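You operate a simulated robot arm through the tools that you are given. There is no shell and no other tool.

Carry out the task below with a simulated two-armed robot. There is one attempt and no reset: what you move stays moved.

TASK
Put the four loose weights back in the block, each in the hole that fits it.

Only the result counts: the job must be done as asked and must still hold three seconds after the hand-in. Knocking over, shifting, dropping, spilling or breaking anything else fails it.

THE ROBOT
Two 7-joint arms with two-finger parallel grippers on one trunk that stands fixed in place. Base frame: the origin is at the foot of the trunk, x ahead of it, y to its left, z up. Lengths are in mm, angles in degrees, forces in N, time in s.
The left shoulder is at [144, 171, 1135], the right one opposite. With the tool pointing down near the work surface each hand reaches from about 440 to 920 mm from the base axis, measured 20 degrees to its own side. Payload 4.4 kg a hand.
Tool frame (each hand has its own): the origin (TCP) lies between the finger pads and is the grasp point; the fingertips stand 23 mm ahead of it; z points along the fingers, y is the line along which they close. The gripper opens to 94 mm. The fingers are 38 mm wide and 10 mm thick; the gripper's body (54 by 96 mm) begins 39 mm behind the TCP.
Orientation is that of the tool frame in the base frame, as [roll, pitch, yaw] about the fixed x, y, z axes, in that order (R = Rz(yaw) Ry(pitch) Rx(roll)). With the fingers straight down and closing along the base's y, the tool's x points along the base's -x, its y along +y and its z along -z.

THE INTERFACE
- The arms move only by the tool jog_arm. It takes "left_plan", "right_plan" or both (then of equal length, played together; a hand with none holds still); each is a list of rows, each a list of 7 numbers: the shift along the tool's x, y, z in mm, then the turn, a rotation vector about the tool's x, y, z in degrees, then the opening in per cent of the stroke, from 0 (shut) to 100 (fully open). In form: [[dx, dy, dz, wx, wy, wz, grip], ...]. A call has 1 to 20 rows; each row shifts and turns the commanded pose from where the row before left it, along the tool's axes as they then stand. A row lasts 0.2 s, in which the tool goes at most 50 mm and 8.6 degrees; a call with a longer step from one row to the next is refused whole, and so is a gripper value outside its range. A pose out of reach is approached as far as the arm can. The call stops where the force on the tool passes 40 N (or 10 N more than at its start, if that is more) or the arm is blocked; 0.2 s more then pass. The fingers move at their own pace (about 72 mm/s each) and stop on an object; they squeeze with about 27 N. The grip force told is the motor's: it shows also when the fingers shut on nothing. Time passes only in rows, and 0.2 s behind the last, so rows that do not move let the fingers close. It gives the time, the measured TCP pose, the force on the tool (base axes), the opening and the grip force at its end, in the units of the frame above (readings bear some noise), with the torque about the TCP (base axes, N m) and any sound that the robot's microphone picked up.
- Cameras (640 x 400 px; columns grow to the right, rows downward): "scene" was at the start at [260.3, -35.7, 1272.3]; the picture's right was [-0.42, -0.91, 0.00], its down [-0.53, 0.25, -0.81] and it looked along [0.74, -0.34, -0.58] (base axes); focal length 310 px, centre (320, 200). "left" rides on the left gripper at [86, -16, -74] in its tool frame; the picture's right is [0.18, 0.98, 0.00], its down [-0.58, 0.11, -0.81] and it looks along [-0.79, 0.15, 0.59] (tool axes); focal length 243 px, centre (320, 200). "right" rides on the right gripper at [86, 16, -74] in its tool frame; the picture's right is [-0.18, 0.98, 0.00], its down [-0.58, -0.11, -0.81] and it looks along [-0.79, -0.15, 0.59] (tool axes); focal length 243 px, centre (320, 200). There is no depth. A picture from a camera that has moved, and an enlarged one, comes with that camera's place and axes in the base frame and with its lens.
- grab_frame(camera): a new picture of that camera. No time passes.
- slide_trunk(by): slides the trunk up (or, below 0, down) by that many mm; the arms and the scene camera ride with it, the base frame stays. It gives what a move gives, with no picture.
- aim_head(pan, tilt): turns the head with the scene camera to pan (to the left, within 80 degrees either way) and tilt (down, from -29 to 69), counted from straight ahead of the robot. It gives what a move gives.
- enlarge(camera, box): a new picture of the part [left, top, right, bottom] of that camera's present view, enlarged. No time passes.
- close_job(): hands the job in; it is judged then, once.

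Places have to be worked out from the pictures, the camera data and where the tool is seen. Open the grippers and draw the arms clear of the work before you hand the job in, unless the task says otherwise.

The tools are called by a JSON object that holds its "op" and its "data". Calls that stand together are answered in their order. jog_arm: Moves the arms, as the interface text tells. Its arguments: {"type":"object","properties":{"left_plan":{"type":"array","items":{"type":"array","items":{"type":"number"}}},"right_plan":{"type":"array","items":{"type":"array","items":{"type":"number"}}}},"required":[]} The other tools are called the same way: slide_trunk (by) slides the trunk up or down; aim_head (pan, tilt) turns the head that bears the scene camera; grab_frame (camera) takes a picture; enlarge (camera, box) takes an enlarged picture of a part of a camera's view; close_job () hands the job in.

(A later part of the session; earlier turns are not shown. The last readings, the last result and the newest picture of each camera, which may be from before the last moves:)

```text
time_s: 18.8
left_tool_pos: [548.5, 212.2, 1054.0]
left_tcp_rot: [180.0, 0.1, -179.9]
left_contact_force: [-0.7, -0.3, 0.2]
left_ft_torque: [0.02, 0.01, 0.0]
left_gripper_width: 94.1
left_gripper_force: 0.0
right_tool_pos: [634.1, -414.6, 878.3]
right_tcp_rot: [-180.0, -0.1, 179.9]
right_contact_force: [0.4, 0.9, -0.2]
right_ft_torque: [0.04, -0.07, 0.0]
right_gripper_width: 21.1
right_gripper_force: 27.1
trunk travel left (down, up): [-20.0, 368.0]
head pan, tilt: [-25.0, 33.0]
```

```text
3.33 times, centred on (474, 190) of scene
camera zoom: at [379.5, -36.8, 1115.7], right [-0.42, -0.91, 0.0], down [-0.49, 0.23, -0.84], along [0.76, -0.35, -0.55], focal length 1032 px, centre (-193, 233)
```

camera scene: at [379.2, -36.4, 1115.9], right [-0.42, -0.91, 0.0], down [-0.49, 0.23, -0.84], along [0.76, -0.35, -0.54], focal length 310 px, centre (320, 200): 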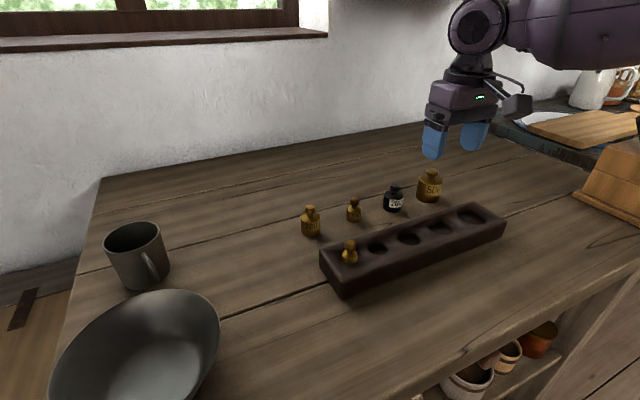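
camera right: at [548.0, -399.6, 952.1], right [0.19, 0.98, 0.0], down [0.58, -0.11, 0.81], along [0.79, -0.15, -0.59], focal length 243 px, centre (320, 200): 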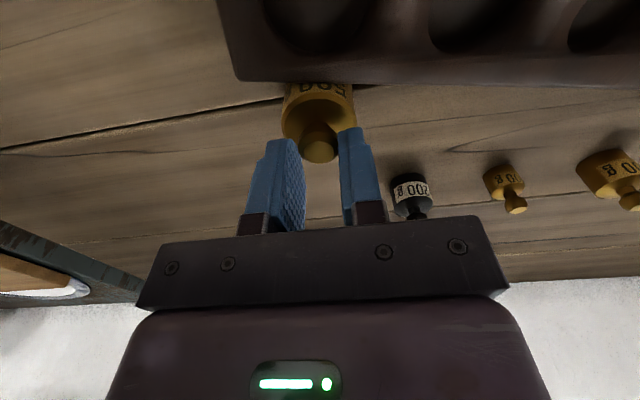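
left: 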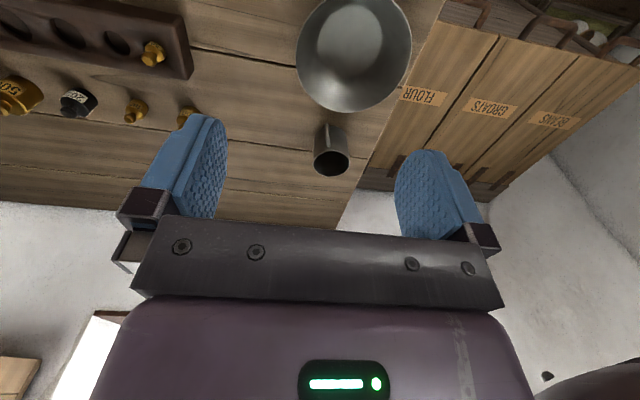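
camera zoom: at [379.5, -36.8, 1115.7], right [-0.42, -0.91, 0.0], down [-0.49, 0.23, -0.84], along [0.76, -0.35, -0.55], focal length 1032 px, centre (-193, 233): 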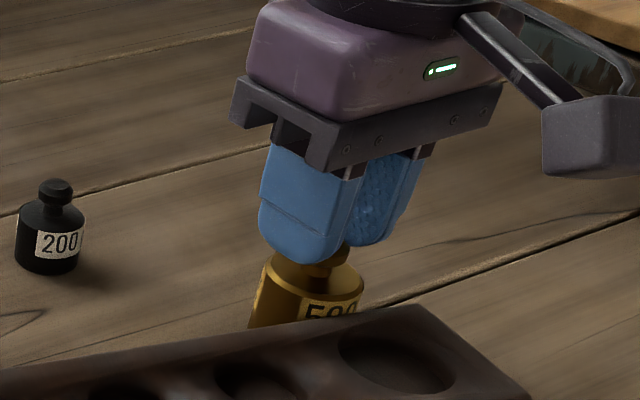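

The opening has dropped to 21 mm, so D has slipped: the fingertips seem to hold only its knob. I look closely before any further move.

{"op": "enlarge", "data": {"camera": "right", "box": [240, 50, 400, 220]}}

{"op": "enlarge", "data": {"camera": "scene", "box": [440, 170, 540, 245]}}

{"op": "grab_frame", "data": {"camera": "left"}}

```text
2.35 times, centred on (320, 135) of right
camera zoom: at [548.0, -399.6, 952.1], right [0.19, 0.98, 0.0], down [0.58, -0.11, 0.81], along [0.79, -0.15, -0.59], focal length 571 px, centre (320, 353)
```

zoom: 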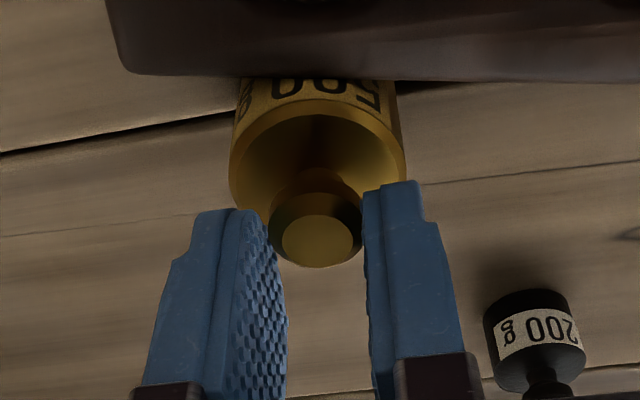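

```text
5.33 times, centred on (490, 208) of scene
camera zoom: at [379.5, -36.8, 1115.7], right [-0.42, -0.91, 0.0], down [-0.49, 0.23, -0.84], along [0.76, -0.35, -0.55], focal length 1652 px, centre (-587, 160)
```

zoom: 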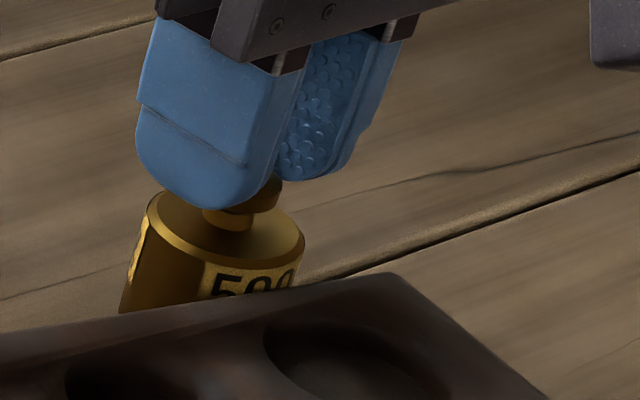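

```text
taken
camera left: at [462.1, 195.6, 1127.6], right [-0.18, 0.98, 0.0], down [0.58, 0.11, 0.81], along [0.79, 0.15, -0.59], focal length 243 px, centre (320, 200)
```

left: 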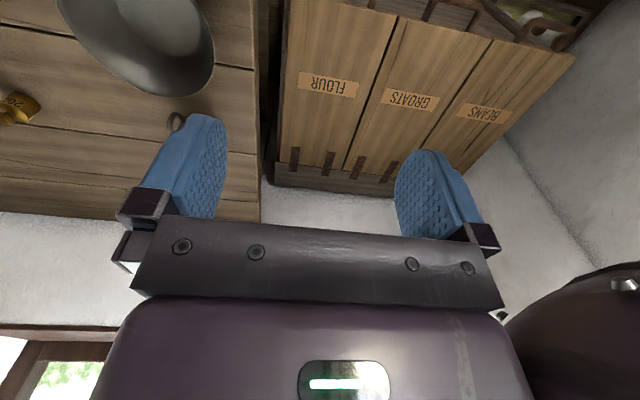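

D never left the table: the fingers slid up its smooth side and then dragged it by the knob, and it has pushed the block toward the robot. I survey the block's present pose before correcting.

{"op": "grab_frame", "data": {"camera": "scene"}}

{"op": "enlarge", "data": {"camera": "scene", "box": [290, 180, 530, 330]}}

{"op": "grab_frame", "data": {"camera": "right"}}

```text
taken
camera scene: at [379.5, -36.8, 1115.7], right [-0.42, -0.91, 0.0], down [-0.49, 0.23, -0.84], along [0.76, -0.35, -0.55], focal length 310 px, centre (320, 200)
```

scene: 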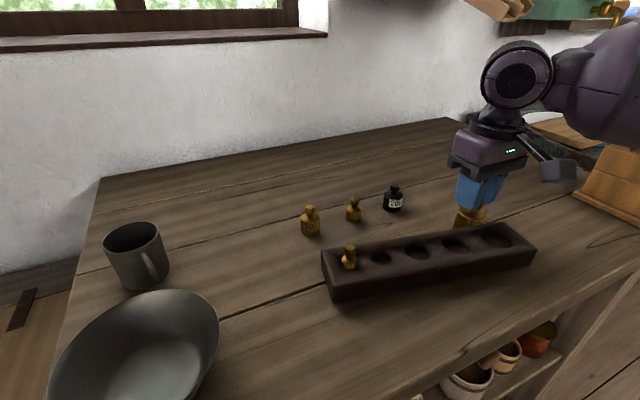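

```text
2.67 times, centred on (410, 255) of scene
camera zoom: at [379.5, -36.8, 1115.7], right [-0.42, -0.91, 0.0], down [-0.49, 0.23, -0.84], along [0.76, -0.35, -0.55], focal length 826 px, centre (80, 53)
```

zoom: 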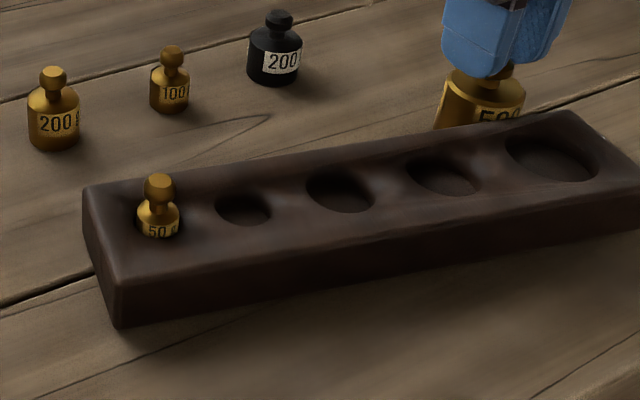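

```text
taken
camera right: at [548.0, -399.6, 952.1], right [0.19, 0.98, 0.0], down [0.58, -0.11, 0.81], along [0.79, -0.15, -0.59], focal length 243 px, centre (320, 200)
```

right: 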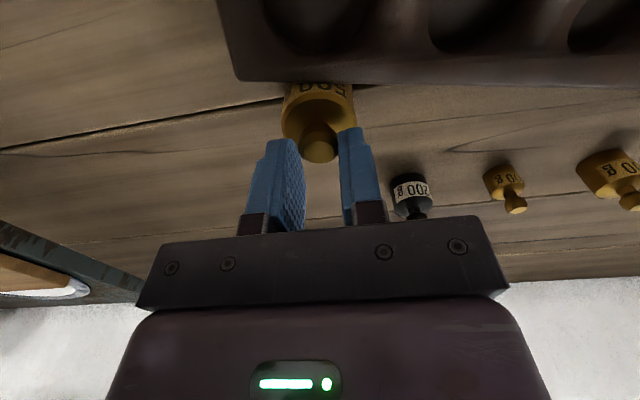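

The block has been swung toward the robot at its right end; I will restore it afterwards. First I free D: open a little, lower 9 mm, regrip the knob better, and drag D straight back away from the block.

{"op": "jog_arm", "data": {"right_plan": [[0, 0, 0, 0, 0, 0, 40], [0, 0, 0, 0, 0, 0, 40], [0, 0, 4, 0, 0, 0, 40], [0, 0, 4, 0, 0, 0, 40], [0, 0, 0, 0, 0, 0, 0], [0, 0, 0, 0, 0, 0, 0], [0, 0, 0, 0, 0, 0, 0]]}}

{"op": "enlarge", "data": {"camera": "right", "box": [240, 50, 400, 220]}}

```text
time_s: 20.4
left_tool_pos: [548.7, 213.2, 1053.7]
left_tcp_rot: [180.0, -0.1, -180.0]
left_contact_force: [0.8, 0.4, 0.6]
left_ft_torque: [-0.04, 0.01, 0.01]
left_gripper_width: 94.0
left_gripper_force: 0.0
right_tool_pos: [632.8, -415.6, 869.7]
right_tcp_rot: [180.0, 0.1, 179.9]
right_contact_force: [-0.7, -2.9, 0.6]
right_ft_torque: [-0.12, 0.07, -0.02]
right_gripper_width: 21.3
right_gripper_force: 27.3
trunk travel left (down, up): [-20.0, 368.0]
head pan, tilt: [-25.0, 33.0]
```

```text
2.35 times, centred on (320, 135) of right
camera zoom: at [547.8, -399.5, 944.1], right [0.19, 0.98, 0.0], down [0.58, -0.11, 0.81], along [0.79, -0.15, -0.59], focal length 571 px, centre (320, 353)
```

zoom: 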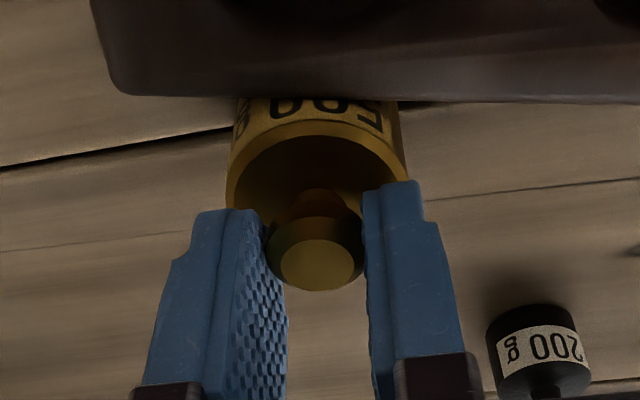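

The knob is now held over about 10 mm. I drag D slowly back toward its former place.

{"op": "jog_arm", "data": {"right_plan": [[-6, 0, 0, 0, 0, 0, 0], [-10, -1, 0, 0, 0, 0, 0], [-10, -2, 0, 0, 0, 0, 0], [-10, -2, 0, 0, 0, 0, 0], [-10, -2, 0, 0, 0, 0, 0], [-10, -2, 0, 0, 0, 0, 0], [-10, -2, 0, 0, 0, 0, 0], [-10, -2, 0, 0, 0, 0, 0], [-10, -2, 0, 0, 0, 0, 0], [-10, -1, 0, 0, 0, 0, 0], [-10, 0, 0, 0, 0, 0, 0], [0, 0, 0, 0, 0, 0, 0]]}}

{"op": "grab_frame", "data": {"camera": "right"}}

{"op": "enlarge", "data": {"camera": "scene", "box": [290, 130, 530, 300]}}

```text
time_s: 23.0
left_tool_pos: [547.8, 212.1, 1054.5]
left_tcp_rot: [-180.0, 0.1, -179.9]
left_contact_force: [-0.8, 0.4, -0.1]
left_ft_torque: [0.03, 0.0, 0.0]
left_gripper_width: 93.9
left_gripper_force: 0.1
right_tool_pos: [737.3, -431.0, 868.4]
right_tcp_rot: [-179.9, 0.1, 179.8]
right_contact_force: [-5.0, -0.9, 10.0]
right_ft_torque: [0.16, 0.38, 0.03]
right_gripper_width: 21.2
right_gripper_force: 27.0
trunk travel left (down, up): [-20.0, 368.0]
head pan, tilt: [-25.0, 33.0]
```

```text
taken
camera right: at [652.0, -415.4, 944.0], right [0.19, 0.98, 0.0], down [0.58, -0.11, 0.81], along [0.79, -0.15, -0.59], focal length 243 px, centre (320, 200)
```

right: 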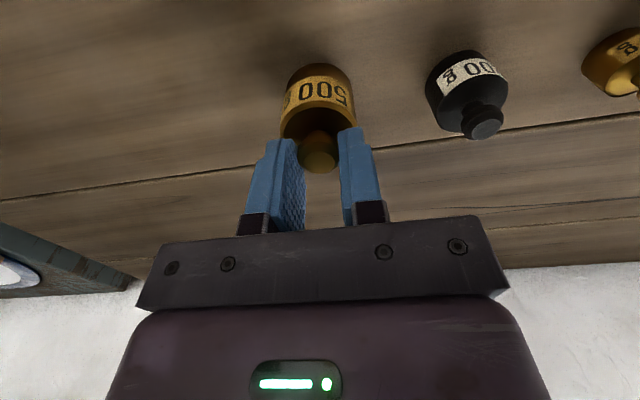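

```text
2.35 times, centred on (410, 215) of scene
camera zoom: at [378.1, -36.1, 1116.4], right [-0.42, -0.91, 0.0], down [-0.49, 0.23, -0.84], along [0.76, -0.35, -0.54], focal length 729 px, centre (108, 165)
```

zoom: 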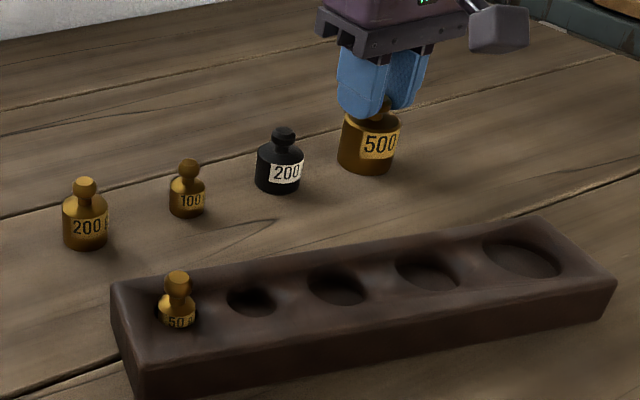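

D stands back near (738,-431). I now test the grip: a slow 4 mm lift while holding the knob, reading the force.

{"op": "jog_arm", "data": {"right_plan": [[0, 0, -1, 0, 0, 0, 0], [0, 0, -1, 0, 0, 0, 0], [0, 0, -1, 0, 0, 0, 0], [0, 0, -1, 0, 0, 0, 0], [0, 0, 0, 0, 0, 0, 0]]}}

{"op": "enlarge", "data": {"camera": "scene", "box": [390, 140, 470, 200]}}

```text
time_s: 24.2
left_tool_pos: [549.3, 212.6, 1054.6]
left_tcp_rot: [-179.9, 0.0, 179.9]
left_contact_force: [0.2, 0.0, -0.1]
left_ft_torque: [0.01, 0.0, -0.03]
left_gripper_width: 94.0
left_gripper_force: 0.1
right_tool_pos: [738.9, -432.1, 872.0]
right_tcp_rot: [-180.0, 0.0, 179.8]
right_contact_force: [-1.0, -0.6, -4.1]
right_ft_torque: [-0.03, -0.01, 0.0]
right_gripper_width: 21.5
right_gripper_force: 26.8
trunk travel left (down, up): [-20.0, 368.0]
head pan, tilt: [-25.0, 33.0]
```

```text
6.67 times, centred on (430, 170) of scene
camera zoom: at [379.6, -36.8, 1115.6], right [-0.42, -0.91, 0.0], down [-0.49, 0.23, -0.84], along [0.76, -0.35, -0.55], focal length 2065 px, centre (-413, 400)
```

zoom: 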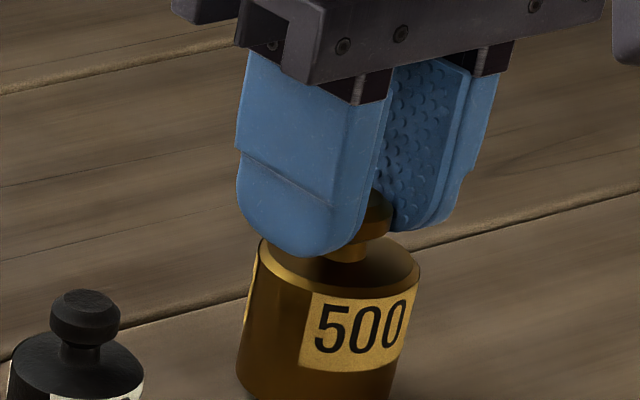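

The tool now bears about 4 N, so D may be lifted by its knob. I raise another 4 mm slowly and compare.

{"op": "jog_arm", "data": {"right_plan": [[0, 0, -1, 0, 0, 0, 0], [0, 0, -1, 0, 0, 0, 0], [0, 0, -1, 0, 0, 0, 0], [0, 0, -1, 0, 0, 0, 0], [0, 0, 0, 0, 0, 0, 0]]}}

{"op": "enlarge", "data": {"camera": "scene", "box": [390, 140, 470, 200]}}

{"op": "enlarge", "data": {"camera": "right", "box": [240, 40, 400, 200]}}

```text
time_s: 25.4
left_tool_pos: [549.3, 211.7, 1053.6]
left_tcp_rot: [-179.9, 0.0, -179.9]
left_contact_force: [-0.1, 0.5, -0.1]
left_ft_torque: [-0.01, -0.01, 0.03]
left_gripper_width: 93.9
left_gripper_force: 0.1
right_tool_pos: [739.0, -431.7, 876.5]
right_tcp_rot: [180.0, 0.0, 179.9]
right_contact_force: [-1.0, 0.2, -5.4]
right_ft_torque: [-0.01, 0.0, 0.0]
right_gripper_width: 21.3
right_gripper_force: 26.4
trunk travel left (down, up): [-20.0, 368.0]
head pan, tilt: [-25.0, 33.0]
```

```text
6.67 times, centred on (430, 170) of scene
camera zoom: at [379.6, -36.7, 1115.7], right [-0.42, -0.91, 0.0], down [-0.49, 0.23, -0.84], along [0.76, -0.35, -0.55], focal length 2065 px, centre (-413, 400)
```

zoom: 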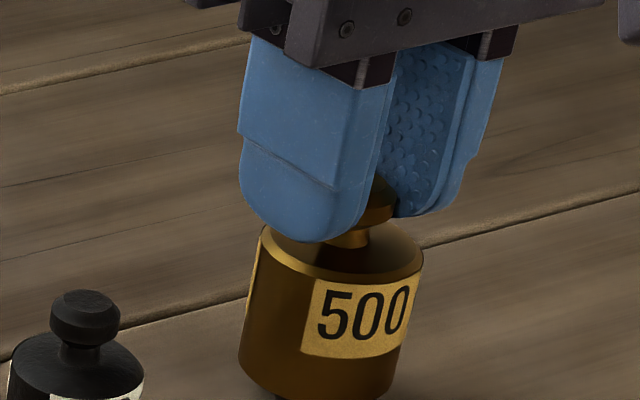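

```text
2.50 times, centred on (320, 120) of right
camera zoom: at [653.1, -415.5, 951.2], right [0.19, 0.98, 0.0], down [0.58, -0.11, 0.81], along [0.79, -0.15, -0.59], focal length 606 px, centre (320, 400)
```

zoom: 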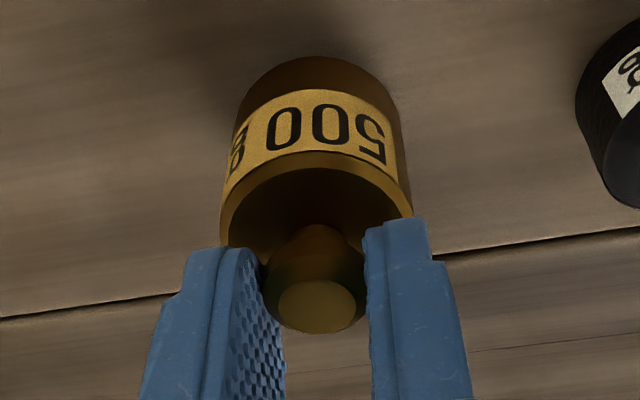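

D is now carried by its knob (5 N on the tool). I wait a second without moving to see whether it creeps down.

{"op": "jog_arm", "data": {"right_plan": [[0, 0, 0, 0, 0, 0, 0], [0, 0, 0, 0, 0, 0, 0], [0, 0, 0, 0, 0, 0, 0], [0, 0, 0, 0, 0, 0, 0], [0, 0, 0, 0, 0, 0, 0], [0, 0, 0, 0, 0, 0, 0]]}}

{"op": "enlarge", "data": {"camera": "scene", "box": [390, 140, 470, 200]}}

{"op": "enlarge", "data": {"camera": "right", "box": [240, 40, 400, 200]}}

```text
time_s: 26.8
left_tool_pos: [549.3, 211.5, 1054.6]
left_tcp_rot: [-180.0, 0.1, -180.0]
left_contact_force: [1.0, 0.3, -0.3]
left_ft_torque: [-0.03, -0.01, 0.0]
left_gripper_width: 93.6
left_gripper_force: 0.1
right_tool_pos: [739.1, -432.3, 876.6]
right_tcp_rot: [180.0, 0.0, 179.9]
right_contact_force: [0.1, -0.1, -4.6]
right_ft_torque: [0.0, -0.05, 0.0]
right_gripper_width: 21.0
right_gripper_force: 26.8
trunk travel left (down, up): [-20.0, 368.0]
head pan, tilt: [-25.0, 33.0]
```

```text
6.67 times, centred on (430, 170) of scene
camera zoom: at [379.5, -36.7, 1115.7], right [-0.42, -0.91, 0.0], down [-0.49, 0.23, -0.84], along [0.76, -0.35, -0.55], focal length 2065 px, centre (-413, 400)
```

zoom: 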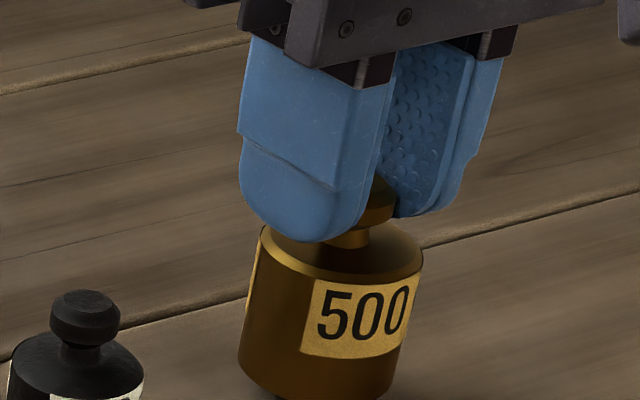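

```text
2.50 times, centred on (320, 120) of right
camera zoom: at [653.1, -415.4, 951.2], right [0.19, 0.98, 0.0], down [0.58, -0.11, 0.81], along [0.79, -0.15, -0.59], focal length 606 px, centre (320, 400)
```

zoom: 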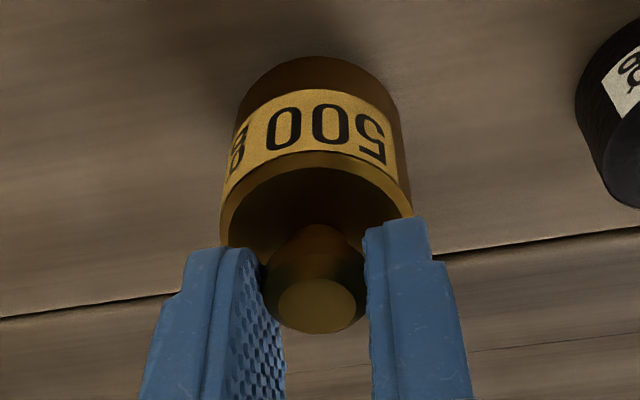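

The knob grip holds D firmly without creep, so knobs are the way to carry the weights. I set D down here gently, release it, and rise clear in order to put the block back first.

{"op": "jog_arm", "data": {"right_plan": [[0, 0, 2, 0, 0, 0, 0], [0, 0, 2, 0, 0, 0, 0], [0, 0, 2, 0, 0, 0, 0], [0, 0, 1.5, 0, 0, 0, 0], [0, 0, 0, 0, 0, 0, 0], [0, 0, 0, 0, 0, 0, 40], [0, 0, 0, 0, 0, 0, 50], [0, 0, 0, 0, 0, 0, 50]]}}

{"op": "enlarge", "data": {"camera": "right", "box": [240, 40, 400, 200]}}

```text
time_s: 28.6
left_tool_pos: [548.7, 213.2, 1053.0]
left_tcp_rot: [180.0, 0.0, 180.0]
left_contact_force: [-0.6, 0.8, 0.2]
left_ft_torque: [-0.04, -0.04, -0.04]
left_gripper_width: 94.0
left_gripper_force: 0.1
right_tool_pos: [738.5, -432.1, 868.0]
right_tcp_rot: [-179.9, 0.0, 179.9]
right_contact_force: [-0.4, 0.0, -0.2]
right_ft_torque: [-0.02, 0.02, 0.01]
right_gripper_width: 46.9
right_gripper_force: 0.2
trunk travel left (down, up): [-20.0, 368.0]
head pan, tilt: [-25.0, 33.0]
```

```text
2.50 times, centred on (320, 120) of right
camera zoom: at [652.8, -415.4, 944.2], right [0.19, 0.98, 0.0], down [0.58, -0.11, 0.81], along [0.79, -0.15, -0.59], focal length 606 px, centre (320, 400)
```

zoom: 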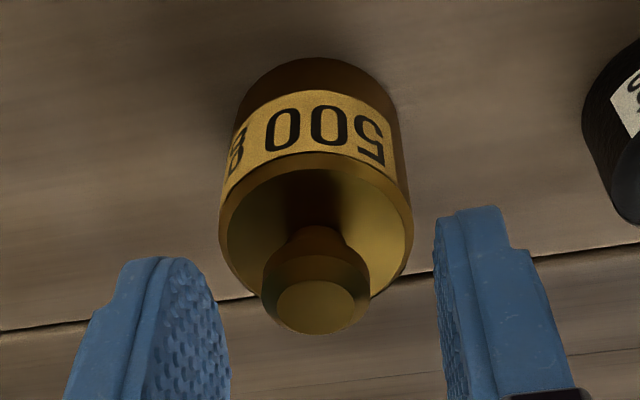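

D stands upright on the table again. I rise and go to the tilted viewing pose over the block to measure its present pose against the original.

{"op": "jog_arm", "data": {"right_plan": [[0, 0, -30, 0, 0, 0, 75], [0, 0, -30, 0, 0, 0, 100], [0, 0, -30, 0, 0, 0, 100], [30, 28, -9, 0, 0, 0, 100], [30, 28, -9, 0, 0, 0, 100], [30, 28, -9, 0, 0, 0, 100], [30, 28, -9, 0, 0, 0, 100], [0, 0, 0, 0, 8, 0, 100], [0, 0, 0, 0, 8, 0, 100], [0, 0, 0, 0, 8, 0, 100], [0, 0, 0, 0, 8, 0, 100], [0, 0, 0, 0, 8, 0, 100], [0, 0, 0, 0, 0, 0, 100]]}}

{"op": "grab_frame", "data": {"camera": "right"}}

{"op": "grab_frame", "data": {"camera": "scene"}}

```text
time_s: 31.4
left_tool_pos: [547.9, 213.0, 1053.7]
left_tcp_rot: [180.0, -0.1, -180.0]
left_contact_force: [0.6, 0.0, -0.6]
left_ft_torque: [0.03, -0.03, 0.0]
left_gripper_width: 94.0
left_gripper_force: 0.1
right_tool_pos: [618.4, -319.2, 996.5]
right_tcp_rot: [180.0, -40.1, 179.9]
right_contact_force: [-0.1, -0.4, 0.0]
right_ft_torque: [0.0, -0.03, 0.0]
right_gripper_width: 94.1
right_gripper_force: 0.1
trunk travel left (down, up): [-20.0, 368.0]
head pan, tilt: [-25.0, 33.0]
```

```text
taken
camera right: at [601.1, -302.9, 1109.3], right [0.14, 0.98, -0.12], down [0.96, -0.11, 0.24], along [0.23, -0.15, -0.96], focal length 243 px, centre (320, 200)
```

right: 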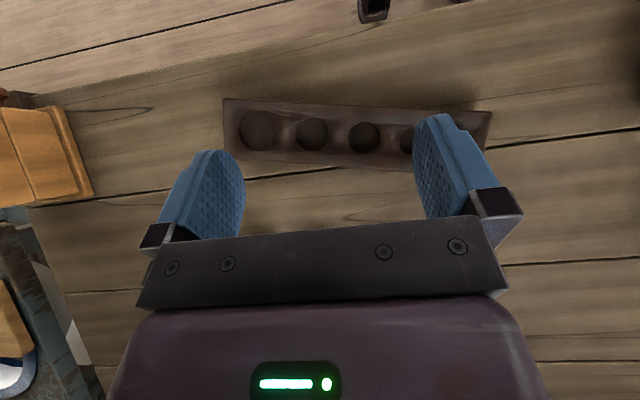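

```text
taken
camera scene: at [379.0, -36.4, 1116.0], right [-0.42, -0.91, 0.0], down [-0.49, 0.23, -0.84], along [0.76, -0.35, -0.54], focal length 310 px, centre (320, 200)
```

scene: 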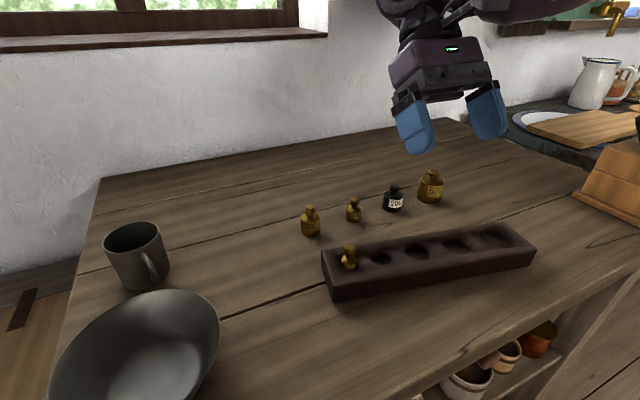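

The tilted view shows the block turned, right end nearer the robot. I zoom to measure the holes' centres.

{"op": "enlarge", "data": {"camera": "right", "box": [210, 85, 402, 205]}}

{"op": "enlarge", "data": {"camera": "right", "box": [380, 85, 508, 165]}}

{"op": "enlarge", "data": {"camera": "scene", "box": [310, 215, 550, 310]}}

```text
3.33 times, centred on (306, 145) of right
camera zoom: at [601.1, -302.9, 1109.3], right [0.14, 0.98, -0.12], down [0.96, -0.11, 0.24], along [0.23, -0.15, -0.96], focal length 809 px, centre (367, 383)
```

zoom: 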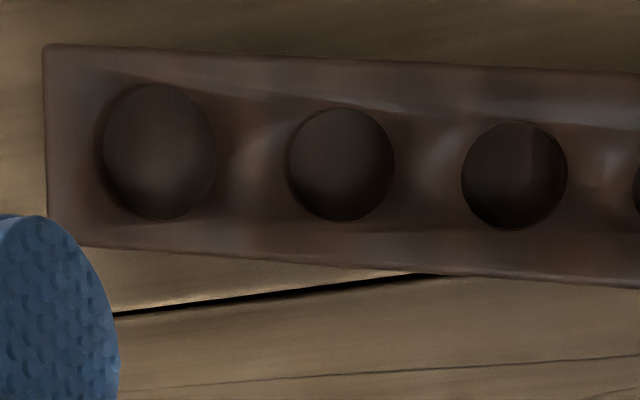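

```text
5.00 times, centred on (444, 125) of right
camera zoom: at [601.1, -302.9, 1109.3], right [0.14, 0.98, -0.12], down [0.96, -0.11, 0.24], along [0.23, -0.15, -0.96], focal length 1213 px, centre (-300, 575)
```

zoom: 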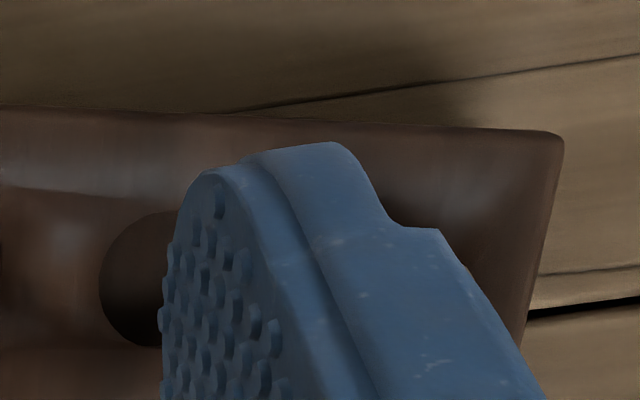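

```text
2.67 times, centred on (430, 262) of scene
camera zoom: at [379.0, -36.4, 1116.0], right [-0.42, -0.91, 0.0], down [-0.49, 0.23, -0.84], along [0.76, -0.35, -0.54], focal length 826 px, centre (27, 33)
```

zoom: 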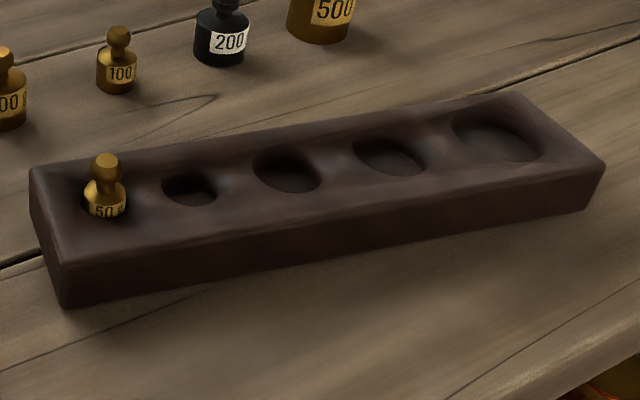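

The holes are now at about h3 (602,-287), h4 (590,-344), h5 (577,-406): the block is turned 12° and its centre moved by (-32,+7) mm from the original centre (631,-312). I will push it back with both open fingertips against its front face, which squares it to the y axis; first I go upright and in front of it, still high.

{"op": "jog_arm", "data": {"right_plan": [[0, 0, 0, 0, -8, 0, 100], [0, 0, 0, 0, -8, 0, 100], [0, 0, 0, 0, -8, 0, 100], [0, 0, 0, 0, -8, 0, 100], [0, 0, 0, 0, -8, 0, 100], [25, 3, 15, 0, 0, 0, 100], [25, 3, 15, 0, 0, 0, 100], [25, 3, 15, 0, 0, 0, 100], [25, 3, 15, 0, 0, 0, 100], [0, 0, 0, 0, 0, 0, 100]]}}

{"op": "grab_frame", "data": {"camera": "scene"}}

{"op": "grab_frame", "data": {"camera": "right"}}

```text
time_s: 33.6
left_tool_pos: [547.7, 211.9, 1054.4]
left_tcp_rot: [180.0, 0.1, 180.0]
left_contact_force: [1.1, 0.4, 0.2]
left_ft_torque: [0.03, 0.03, -0.01]
left_gripper_width: 94.1
left_gripper_force: 0.1
right_tool_pos: [518.9, -309.8, 935.1]
right_tcp_rot: [180.0, 0.0, 179.8]
right_contact_force: [0.3, -0.1, 0.2]
right_ft_torque: [0.03, 0.03, 0.01]
right_gripper_width: 93.9
right_gripper_force: 0.1
trunk travel left (down, up): [-20.0, 368.0]
head pan, tilt: [-25.0, 33.0]
```

```text
taken
camera scene: at [379.1, -36.6, 1115.9], right [-0.42, -0.91, 0.0], down [-0.49, 0.23, -0.84], along [0.76, -0.35, -0.54], focal length 310 px, centre (320, 200)
```

scene: 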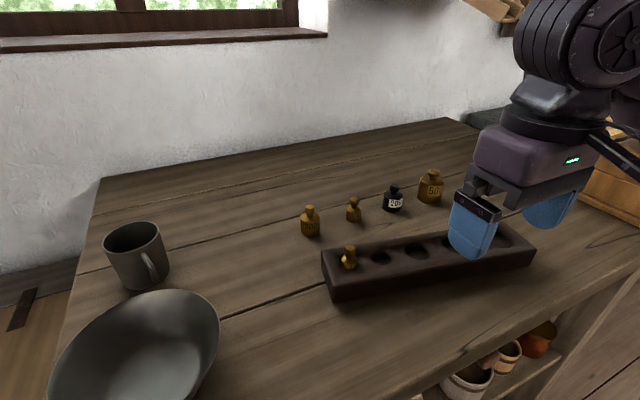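

```text
taken
camera right: at [433.2, -293.2, 1010.0], right [0.19, 0.98, 0.0], down [0.58, -0.11, 0.81], along [0.79, -0.15, -0.59], focal length 243 px, centre (320, 200)
```

right: 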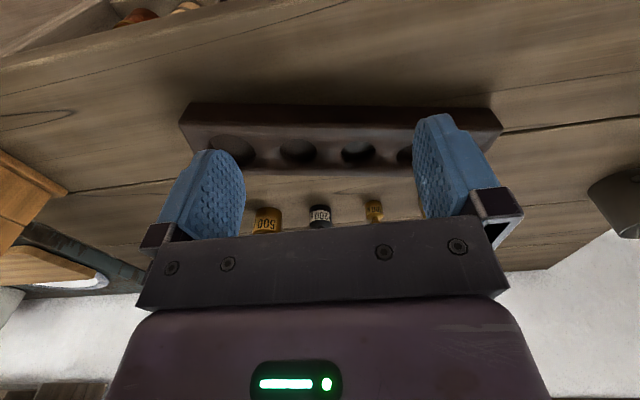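

The hand stands in front of the block. I lower to fingertip height ≈811 (TCP 834) in the free strip between table edge and block.

{"op": "jog_arm", "data": {"right_plan": [[0, 4, 0, 0, 0, 0, 100], [0, 0, 22, 0, 0, 0, 100], [0, 0, 22, 0, 0, 0, 100], [0, 0, 22, 0, 0, 0, 100], [0, 0, 20, 0, 0, 0, 100], [0, 0, 15, 0, 0, 0, 100], [0, 0, 0, 0, 0, 0, 100]]}}

{"op": "grab_frame", "data": {"camera": "right"}}

{"op": "grab_frame", "data": {"camera": "scene"}}

```text
time_s: 35.2
left_tool_pos: [548.5, 212.3, 1054.1]
left_tcp_rot: [180.0, 0.0, 180.0]
left_contact_force: [0.0, -0.4, 0.3]
left_ft_torque: [0.01, -0.01, 0.02]
left_gripper_width: 93.7
left_gripper_force: 0.1
right_tool_pos: [519.0, -302.6, 834.9]
right_tcp_rot: [-180.0, 0.0, 179.9]
right_contact_force: [-0.2, 0.0, -0.6]
right_ft_torque: [0.01, -0.02, -0.02]
right_gripper_width: 94.0
right_gripper_force: 0.1
trunk travel left (down, up): [-20.0, 368.0]
head pan, tilt: [-25.0, 33.0]
```

```text
taken
camera right: at [432.6, -287.5, 909.4], right [0.19, 0.98, 0.0], down [0.58, -0.11, 0.81], along [0.79, -0.15, -0.59], focal length 243 px, centre (320, 200)
```

right: 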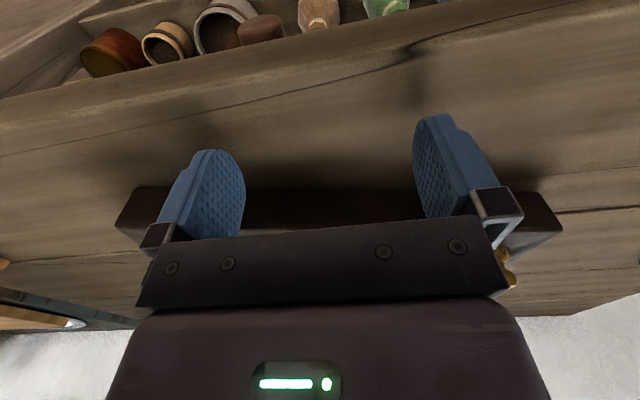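

```text
taken
camera scene: at [379.2, -36.5, 1115.9], right [-0.42, -0.91, 0.0], down [-0.49, 0.23, -0.84], along [0.76, -0.35, -0.54], focal length 310 px, centre (320, 200)
```

scene: 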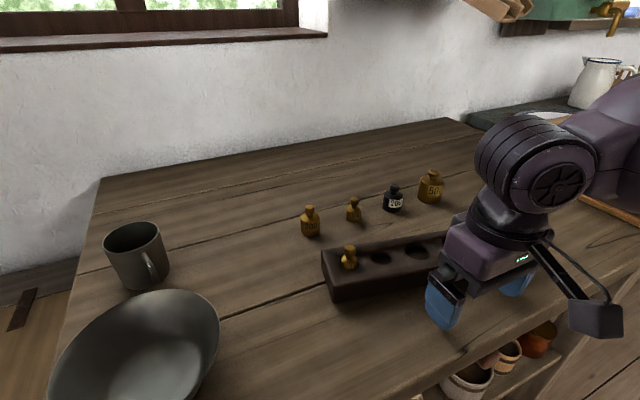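

Both fingertips face the block's front. I push slowly forward to x≈570 and then measure.

{"op": "jog_arm", "data": {"right_plan": [[-5, 0, 0, 0, 0, 0, 100], [-5, 0, 0, 0, 0, 0, 100], [-5, 0, 0, 0, 0, 0, 100], [-5, 0, 0, 0, 0, 0, 100], [-5, 0, 0, 0, 0, 0, 100], [-5, 0, 0, 0, 0, 0, 100], [-5, 0, 0, 0, 0, 0, 100], [-5, 0, 0, 0, 0, 0, 100], [-5, 0, 0, 0, 0, 0, 100], [-5, 0, 0, 0, 0, 0, 100], [0, 0, 0, 0, 0, 0, 100]]}}

{"op": "grab_frame", "data": {"camera": "right"}}

{"op": "grab_frame", "data": {"camera": "scene"}}

```text
time_s: 37.6
left_tool_pos: [548.0, 213.3, 1054.9]
left_tcp_rot: [180.0, 0.0, -180.0]
left_contact_force: [-0.4, 0.9, -1.1]
left_ft_torque: [-0.02, -0.01, 0.01]
left_gripper_width: 94.2
left_gripper_force: 0.1
right_tool_pos: [571.3, -302.6, 834.4]
right_tcp_rot: [-180.0, 0.0, 179.9]
right_contact_force: [-2.6, -0.1, 1.9]
right_ft_torque: [-0.04, -0.04, -0.09]
right_gripper_width: 94.1
right_gripper_force: 0.0
trunk travel left (down, up): [-20.0, 368.0]
head pan, tilt: [-25.0, 33.0]
```

```text
taken
camera right: at [483.6, -287.1, 909.5], right [0.19, 0.98, 0.0], down [0.58, -0.11, 0.81], along [0.79, -0.15, -0.59], focal length 243 px, centre (320, 200)
```

right: 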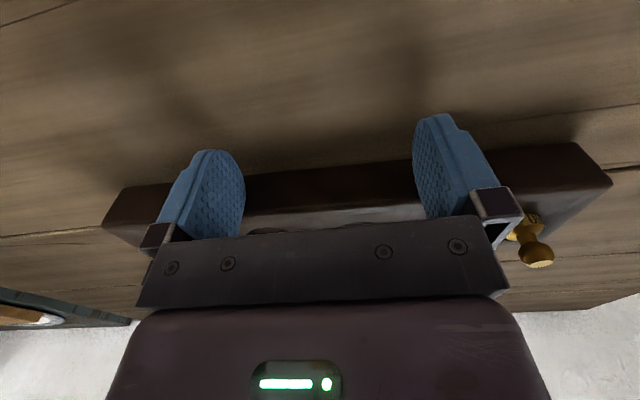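

```text
taken
camera scene: at [379.0, -36.4, 1115.9], right [-0.42, -0.91, 0.0], down [-0.49, 0.23, -0.84], along [0.76, -0.35, -0.54], focal length 310 px, centre (320, 200)
```

scene: 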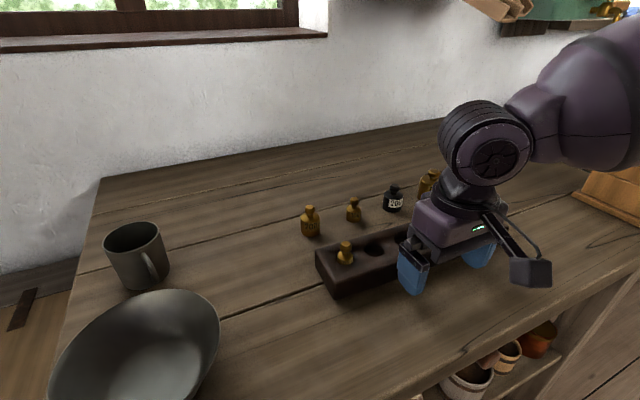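

The block now lies flush against both fingertips. I back off, rise and take the tilted view again to measure its pose.

{"op": "jog_arm", "data": {"right_plan": [[8, 0, 0, 0, 0, 0, 100], [0, 0, -40, 0, 0, 0, 100], [0, 0, -40, 0, 0, 0, 100], [0, 0, -40, 0, 0, 0, 100], [0, 0, -41, 0, 0, 0, 100], [-28, -8, 0, 0, 0, 0, 100], [-28, -9, 0, 0, 0, 0, 100], [0, 0, 0, 0, 8, 0, 100], [0, 0, 0, 0, 8, 0, 100], [0, 0, 0, 0, 8, 0, 100], [0, 0, 0, 0, 8, 0, 100], [0, 0, 0, 0, 8, 0, 100], [0, 0, 0, 0, 0, 0, 100]]}}

{"op": "enlarge", "data": {"camera": "right", "box": [220, 90, 420, 215]}}

{"op": "grab_frame", "data": {"camera": "right"}}

{"op": "grab_frame", "data": {"camera": "scene"}}

```text
time_s: 40.4
left_tool_pos: [548.4, 212.1, 1054.7]
left_tcp_rot: [-180.0, 0.0, -180.0]
left_contact_force: [-0.2, 0.0, 0.5]
left_ft_torque: [0.0, -0.01, 0.0]
left_gripper_width: 93.8
left_gripper_force: 0.1
right_tool_pos: [616.7, -318.9, 995.2]
right_tcp_rot: [180.0, -40.0, 179.9]
right_contact_force: [-0.5, 0.4, 0.3]
right_ft_torque: [0.01, -0.02, -0.03]
right_gripper_width: 93.9
right_gripper_force: 0.1
trunk travel left (down, up): [-20.0, 368.0]
head pan, tilt: [-25.0, 33.0]
```

```text
3.20 times, centred on (320, 152) of right
camera zoom: at [599.6, -303.7, 1108.3], right [0.14, 0.98, -0.12], down [0.96, -0.11, 0.24], along [0.23, -0.15, -0.96], focal length 776 px, centre (320, 352)
```

zoom: 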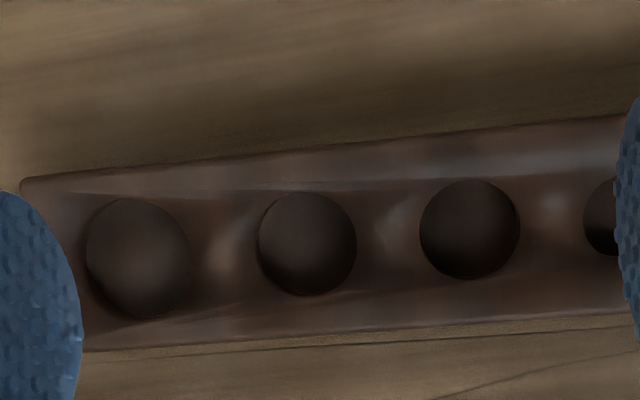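

```text
taken
camera right: at [599.6, -303.7, 1108.3], right [0.14, 0.98, -0.12], down [0.96, -0.11, 0.24], along [0.23, -0.15, -0.96], focal length 243 px, centre (320, 200)
```

right: 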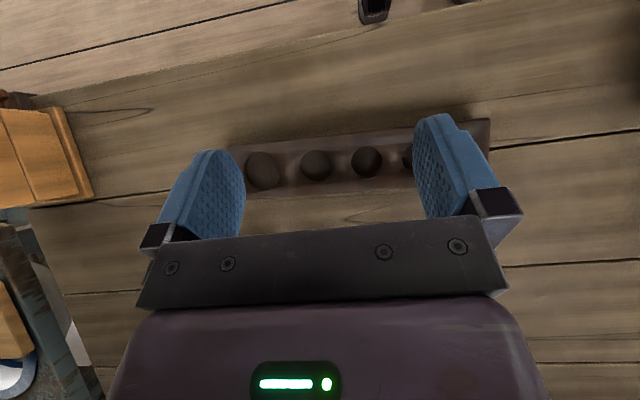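

```text
taken
camera scene: at [379.0, -36.4, 1116.0], right [-0.42, -0.91, 0.0], down [-0.49, 0.23, -0.84], along [0.76, -0.35, -0.54], focal length 310 px, centre (320, 200)
```

scene: 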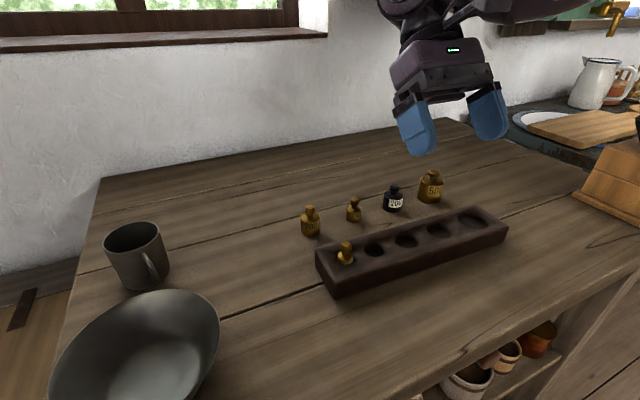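

The block is now within 2.4° and needs about +5 mm in x, and -6.5 mm in y. I first go, with the gripper shut, to the left end of the block to push it in -y; I stop high to check.

{"op": "jog_arm", "data": {"right_plan": [[0, 0, 0, 0, -8, 0, 0], [0, 0, 0, 0, -8, 0, 0], [0, 0, 0, 0, -8, 0, 0], [0, 0, 0, 0, -8, 0, 0], [0, 0, 0, 0, -8, 0, 0], [-4, 45, 0, 0, 0, 0, 0], [-4, 45, 0, 0, 0, 0, 0], [-4, 45, 0, 0, 0, 0, 0], [-4, 46, 0, 0, 0, 0, 0], [0, 0, 35, 0, 0, 0, 0], [0, 0, 35, 0, 0, 0, 0], [0, 0, 0, 0, 0, 0, 0]]}}

{"op": "grab_frame", "data": {"camera": "scene"}}

{"op": "grab_frame", "data": {"camera": "right"}}

```text
time_s: 43.0
left_tool_pos: [547.6, 212.5, 1053.4]
left_tcp_rot: [-180.0, 0.0, -180.0]
left_contact_force: [0.1, 0.5, 0.0]
left_ft_torque: [-0.02, -0.03, -0.01]
left_gripper_width: 94.1
left_gripper_force: 0.1
right_tool_pos: [634.0, -137.9, 924.5]
right_tcp_rot: [180.0, 0.2, 179.9]
right_contact_force: [-0.4, -0.5, 0.1]
right_ft_torque: [-0.02, 0.02, -0.01]
right_gripper_width: 0.0
right_gripper_force: 27.2
trunk travel left (down, up): [-20.0, 368.0]
head pan, tilt: [-25.0, 33.0]
```

```text
taken
camera scene: at [378.7, -36.4, 1116.2], right [-0.42, -0.91, 0.0], down [-0.49, 0.23, -0.84], along [0.76, -0.35, -0.54], focal length 310 px, centre (320, 200)
```

scene: 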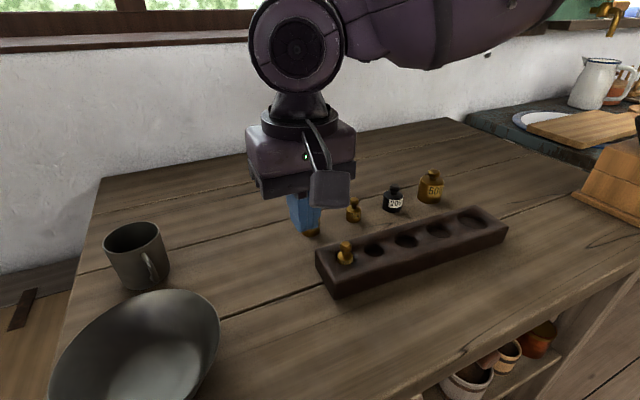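

```text
taken
camera right: at [547.7, -121.9, 1000.1], right [0.19, 0.98, 0.0], down [0.58, -0.11, 0.81], along [0.79, -0.15, -0.59], focal length 243 px, centre (320, 200)
```

right: 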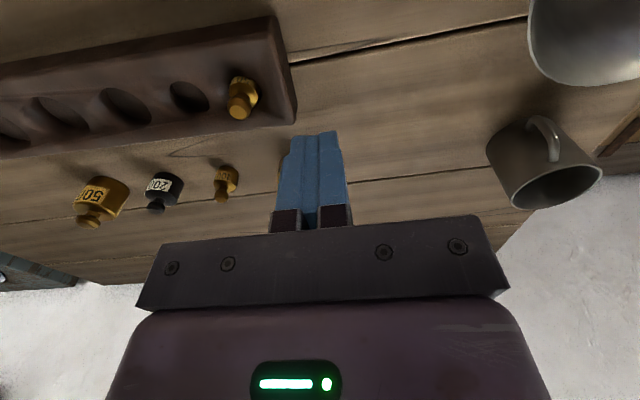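

The shut fingers are left of the block's end with ~15 mm to spare. I lower to TCP z≈838.

{"op": "jog_arm", "data": {"right_plan": [[0, 0, 22, 0, 0, 0, 0], [0, 0, 22, 0, 0, 0, 0], [0, 0, 22, 0, 0, 0, 0], [0, 0, 20, 0, 0, 0, 0], [0, 0, 0, 0, 0, 0, 0]]}}

{"op": "enlarge", "data": {"camera": "right", "box": [200, 60, 400, 220]}}

{"op": "enlarge", "data": {"camera": "scene", "box": [270, 190, 400, 310]}}

```text
time_s: 44.2
left_tool_pos: [548.6, 211.8, 1054.0]
left_tcp_rot: [179.9, 0.0, 180.0]
left_contact_force: [0.0, 0.8, -0.2]
left_ft_torque: [-0.01, 0.01, 0.0]
left_gripper_width: 93.9
left_gripper_force: 0.1
right_tool_pos: [632.2, -139.5, 839.8]
right_tcp_rot: [-179.9, 0.0, 179.9]
right_contact_force: [-0.6, 0.2, 0.9]
right_ft_torque: [0.02, -0.01, -0.02]
right_gripper_width: 0.0
right_gripper_force: 26.8
trunk travel left (down, up): [-20.0, 368.0]
head pan, tilt: [-25.0, 33.0]
```

```text
2.50 times, centred on (300, 140) of right
camera zoom: at [546.2, -123.1, 914.8], right [0.19, 0.98, 0.0], down [0.58, -0.11, 0.81], along [0.79, -0.15, -0.59], focal length 606 px, centre (370, 350)
```

zoom: 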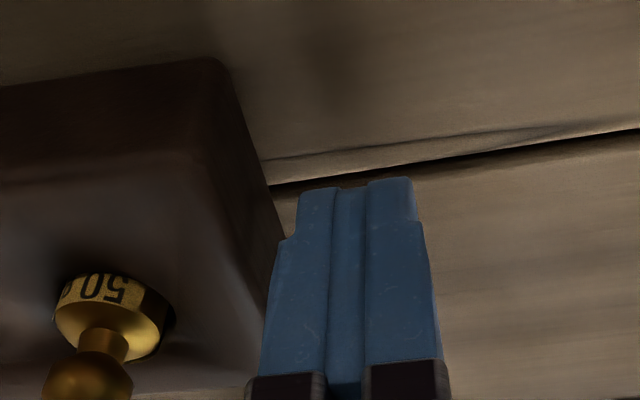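

```text
3.33 times, centred on (335, 250) of scene
camera zoom: at [379.0, -36.5, 1116.0], right [-0.42, -0.91, 0.0], down [-0.49, 0.23, -0.84], along [0.76, -0.35, -0.54], focal length 1032 px, centre (270, 33)
```

zoom: 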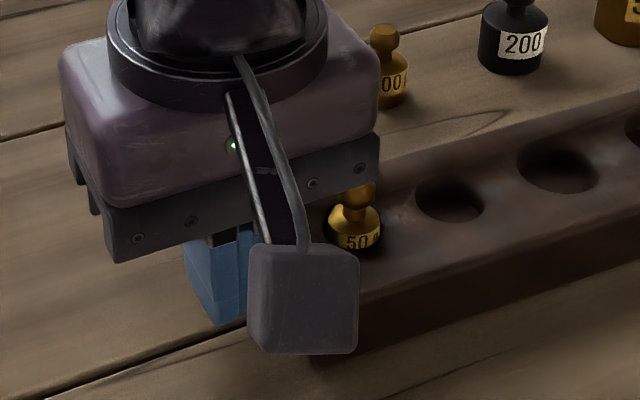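

The finger clears the 50 g weight. I push in -y in small steps to TCP y≈-156, watching the force.

{"op": "jog_arm", "data": {"right_plan": [[0, -3, 0, 0, 0, 0, 0], [0, -3, 0, 0, 0, 0, 0], [0, -3, 0, 0, 0, 0, 0], [0, -2, 0, 0, 0, 0, 0], [0, -2, 0, 0, 0, 0, 0], [0, -2, 0, 0, 0, 0, 0], [0, -1.5, 0, 0, 0, 0, 0]]}}

{"op": "enlarge", "data": {"camera": "right", "box": [200, 60, 400, 220]}}

{"op": "enlarge", "data": {"camera": "scene", "box": [310, 190, 510, 310]}}

```text
time_s: 45.8
left_tool_pos: [548.2, 212.6, 1053.9]
left_tcp_rot: [180.0, 0.0, 180.0]
left_contact_force: [-0.3, 0.1, -0.3]
left_ft_torque: [0.02, -0.01, 0.01]
left_gripper_width: 94.2
left_gripper_force: 0.1
right_tool_pos: [632.9, -156.2, 838.7]
right_tcp_rot: [-180.0, 0.1, 180.0]
right_contact_force: [-1.1, 2.8, 3.0]
right_ft_torque: [0.02, 0.05, -0.07]
right_gripper_width: 0.0
right_gripper_force: 26.4
trunk travel left (down, up): [-20.0, 368.0]
head pan, tilt: [-25.0, 33.0]
```

```text
2.50 times, centred on (300, 140) of right
camera zoom: at [547.1, -140.0, 914.0], right [0.19, 0.98, 0.0], down [0.58, -0.11, 0.81], along [0.79, -0.15, -0.59], focal length 606 px, centre (370, 350)
```

zoom: 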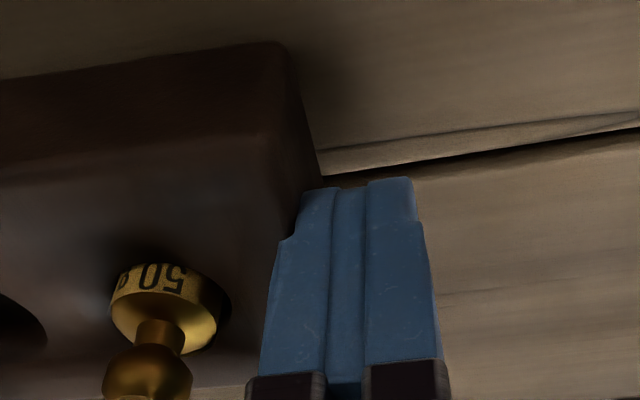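

```text
3.20 times, centred on (410, 250) of scene
camera zoom: at [379.0, -36.2, 1116.0], right [-0.42, -0.91, 0.0], down [-0.49, 0.23, -0.84], along [0.76, -0.35, -0.54], focal length 991 px, centre (32, 40)
```

zoom: 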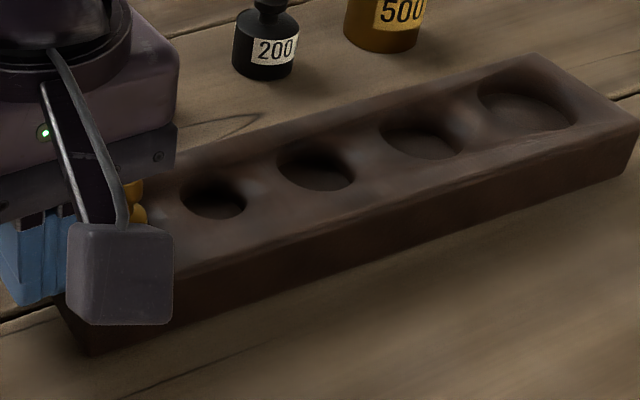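

The finger touches and moves the block (≈3 N). I push 2.5 mm more, then back off, rise, and go round to the front with open fingers.

{"op": "jog_arm", "data": {"right_plan": [[0, -1.3, 0, 0, 0, 0, 0], [0, -1.2, 0, 0, 0, 0, 0], [0, 0, 0, 0, 0, 0, 0], [0, 10, 0, 0, 0, 0, 0], [0, 0, -45, 0, 0, 0, 0], [0, 0, -45, 0, 0, 0, 0], [0, 0, -45, 0, 0, 0, 50], [19.5, -40.5, 0, 0, 0, 0, 100], [19.5, -40.5, 0, 0, 0, 0, 100], [19.5, -40.5, 0, 0, 0, 0, 100], [19.5, -40.5, 0, 0, 0, 0, 100], [0, 0, 0, 0, 0, 0, 100]]}}

{"op": "grab_frame", "data": {"camera": "right"}}

{"op": "grab_frame", "data": {"camera": "scene"}}

```text
time_s: 48.4
left_tool_pos: [547.8, 212.7, 1053.7]
left_tcp_rot: [-180.0, 0.0, 180.0]
left_contact_force: [-0.6, -1.3, 0.1]
left_ft_torque: [-0.03, 0.01, -0.01]
left_gripper_width: 93.9
left_gripper_force: 0.1
right_tool_pos: [553.4, -310.3, 973.0]
right_tcp_rot: [-179.8, -0.1, 179.9]
right_contact_force: [0.5, -0.2, 0.1]
right_ft_torque: [0.01, -0.03, 0.01]
right_gripper_width: 93.9
right_gripper_force: 0.0
trunk travel left (down, up): [-20.0, 368.0]
head pan, tilt: [-25.0, 33.0]
```

```text
taken
camera right: at [467.2, -295.1, 1047.6], right [0.19, 0.98, 0.0], down [0.58, -0.11, 0.81], along [0.79, -0.15, -0.59], focal length 243 px, centre (320, 200)
```

right: 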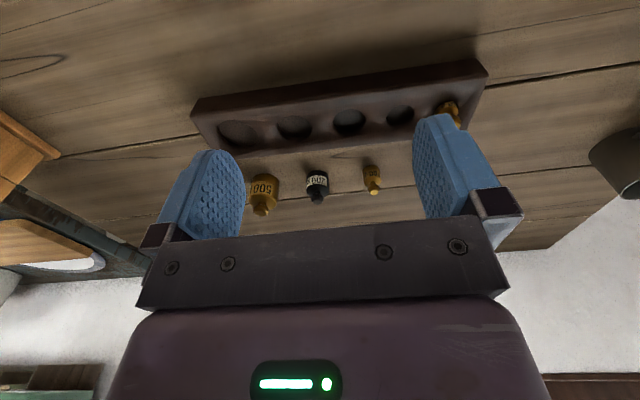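

```text
taken
camera scene: at [378.8, -36.8, 1116.1], right [-0.42, -0.91, 0.0], down [-0.49, 0.23, -0.84], along [0.76, -0.35, -0.54], focal length 310 px, centre (320, 200)
```

scene: 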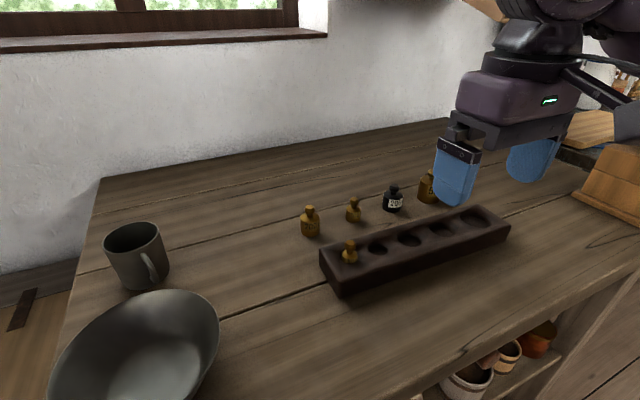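

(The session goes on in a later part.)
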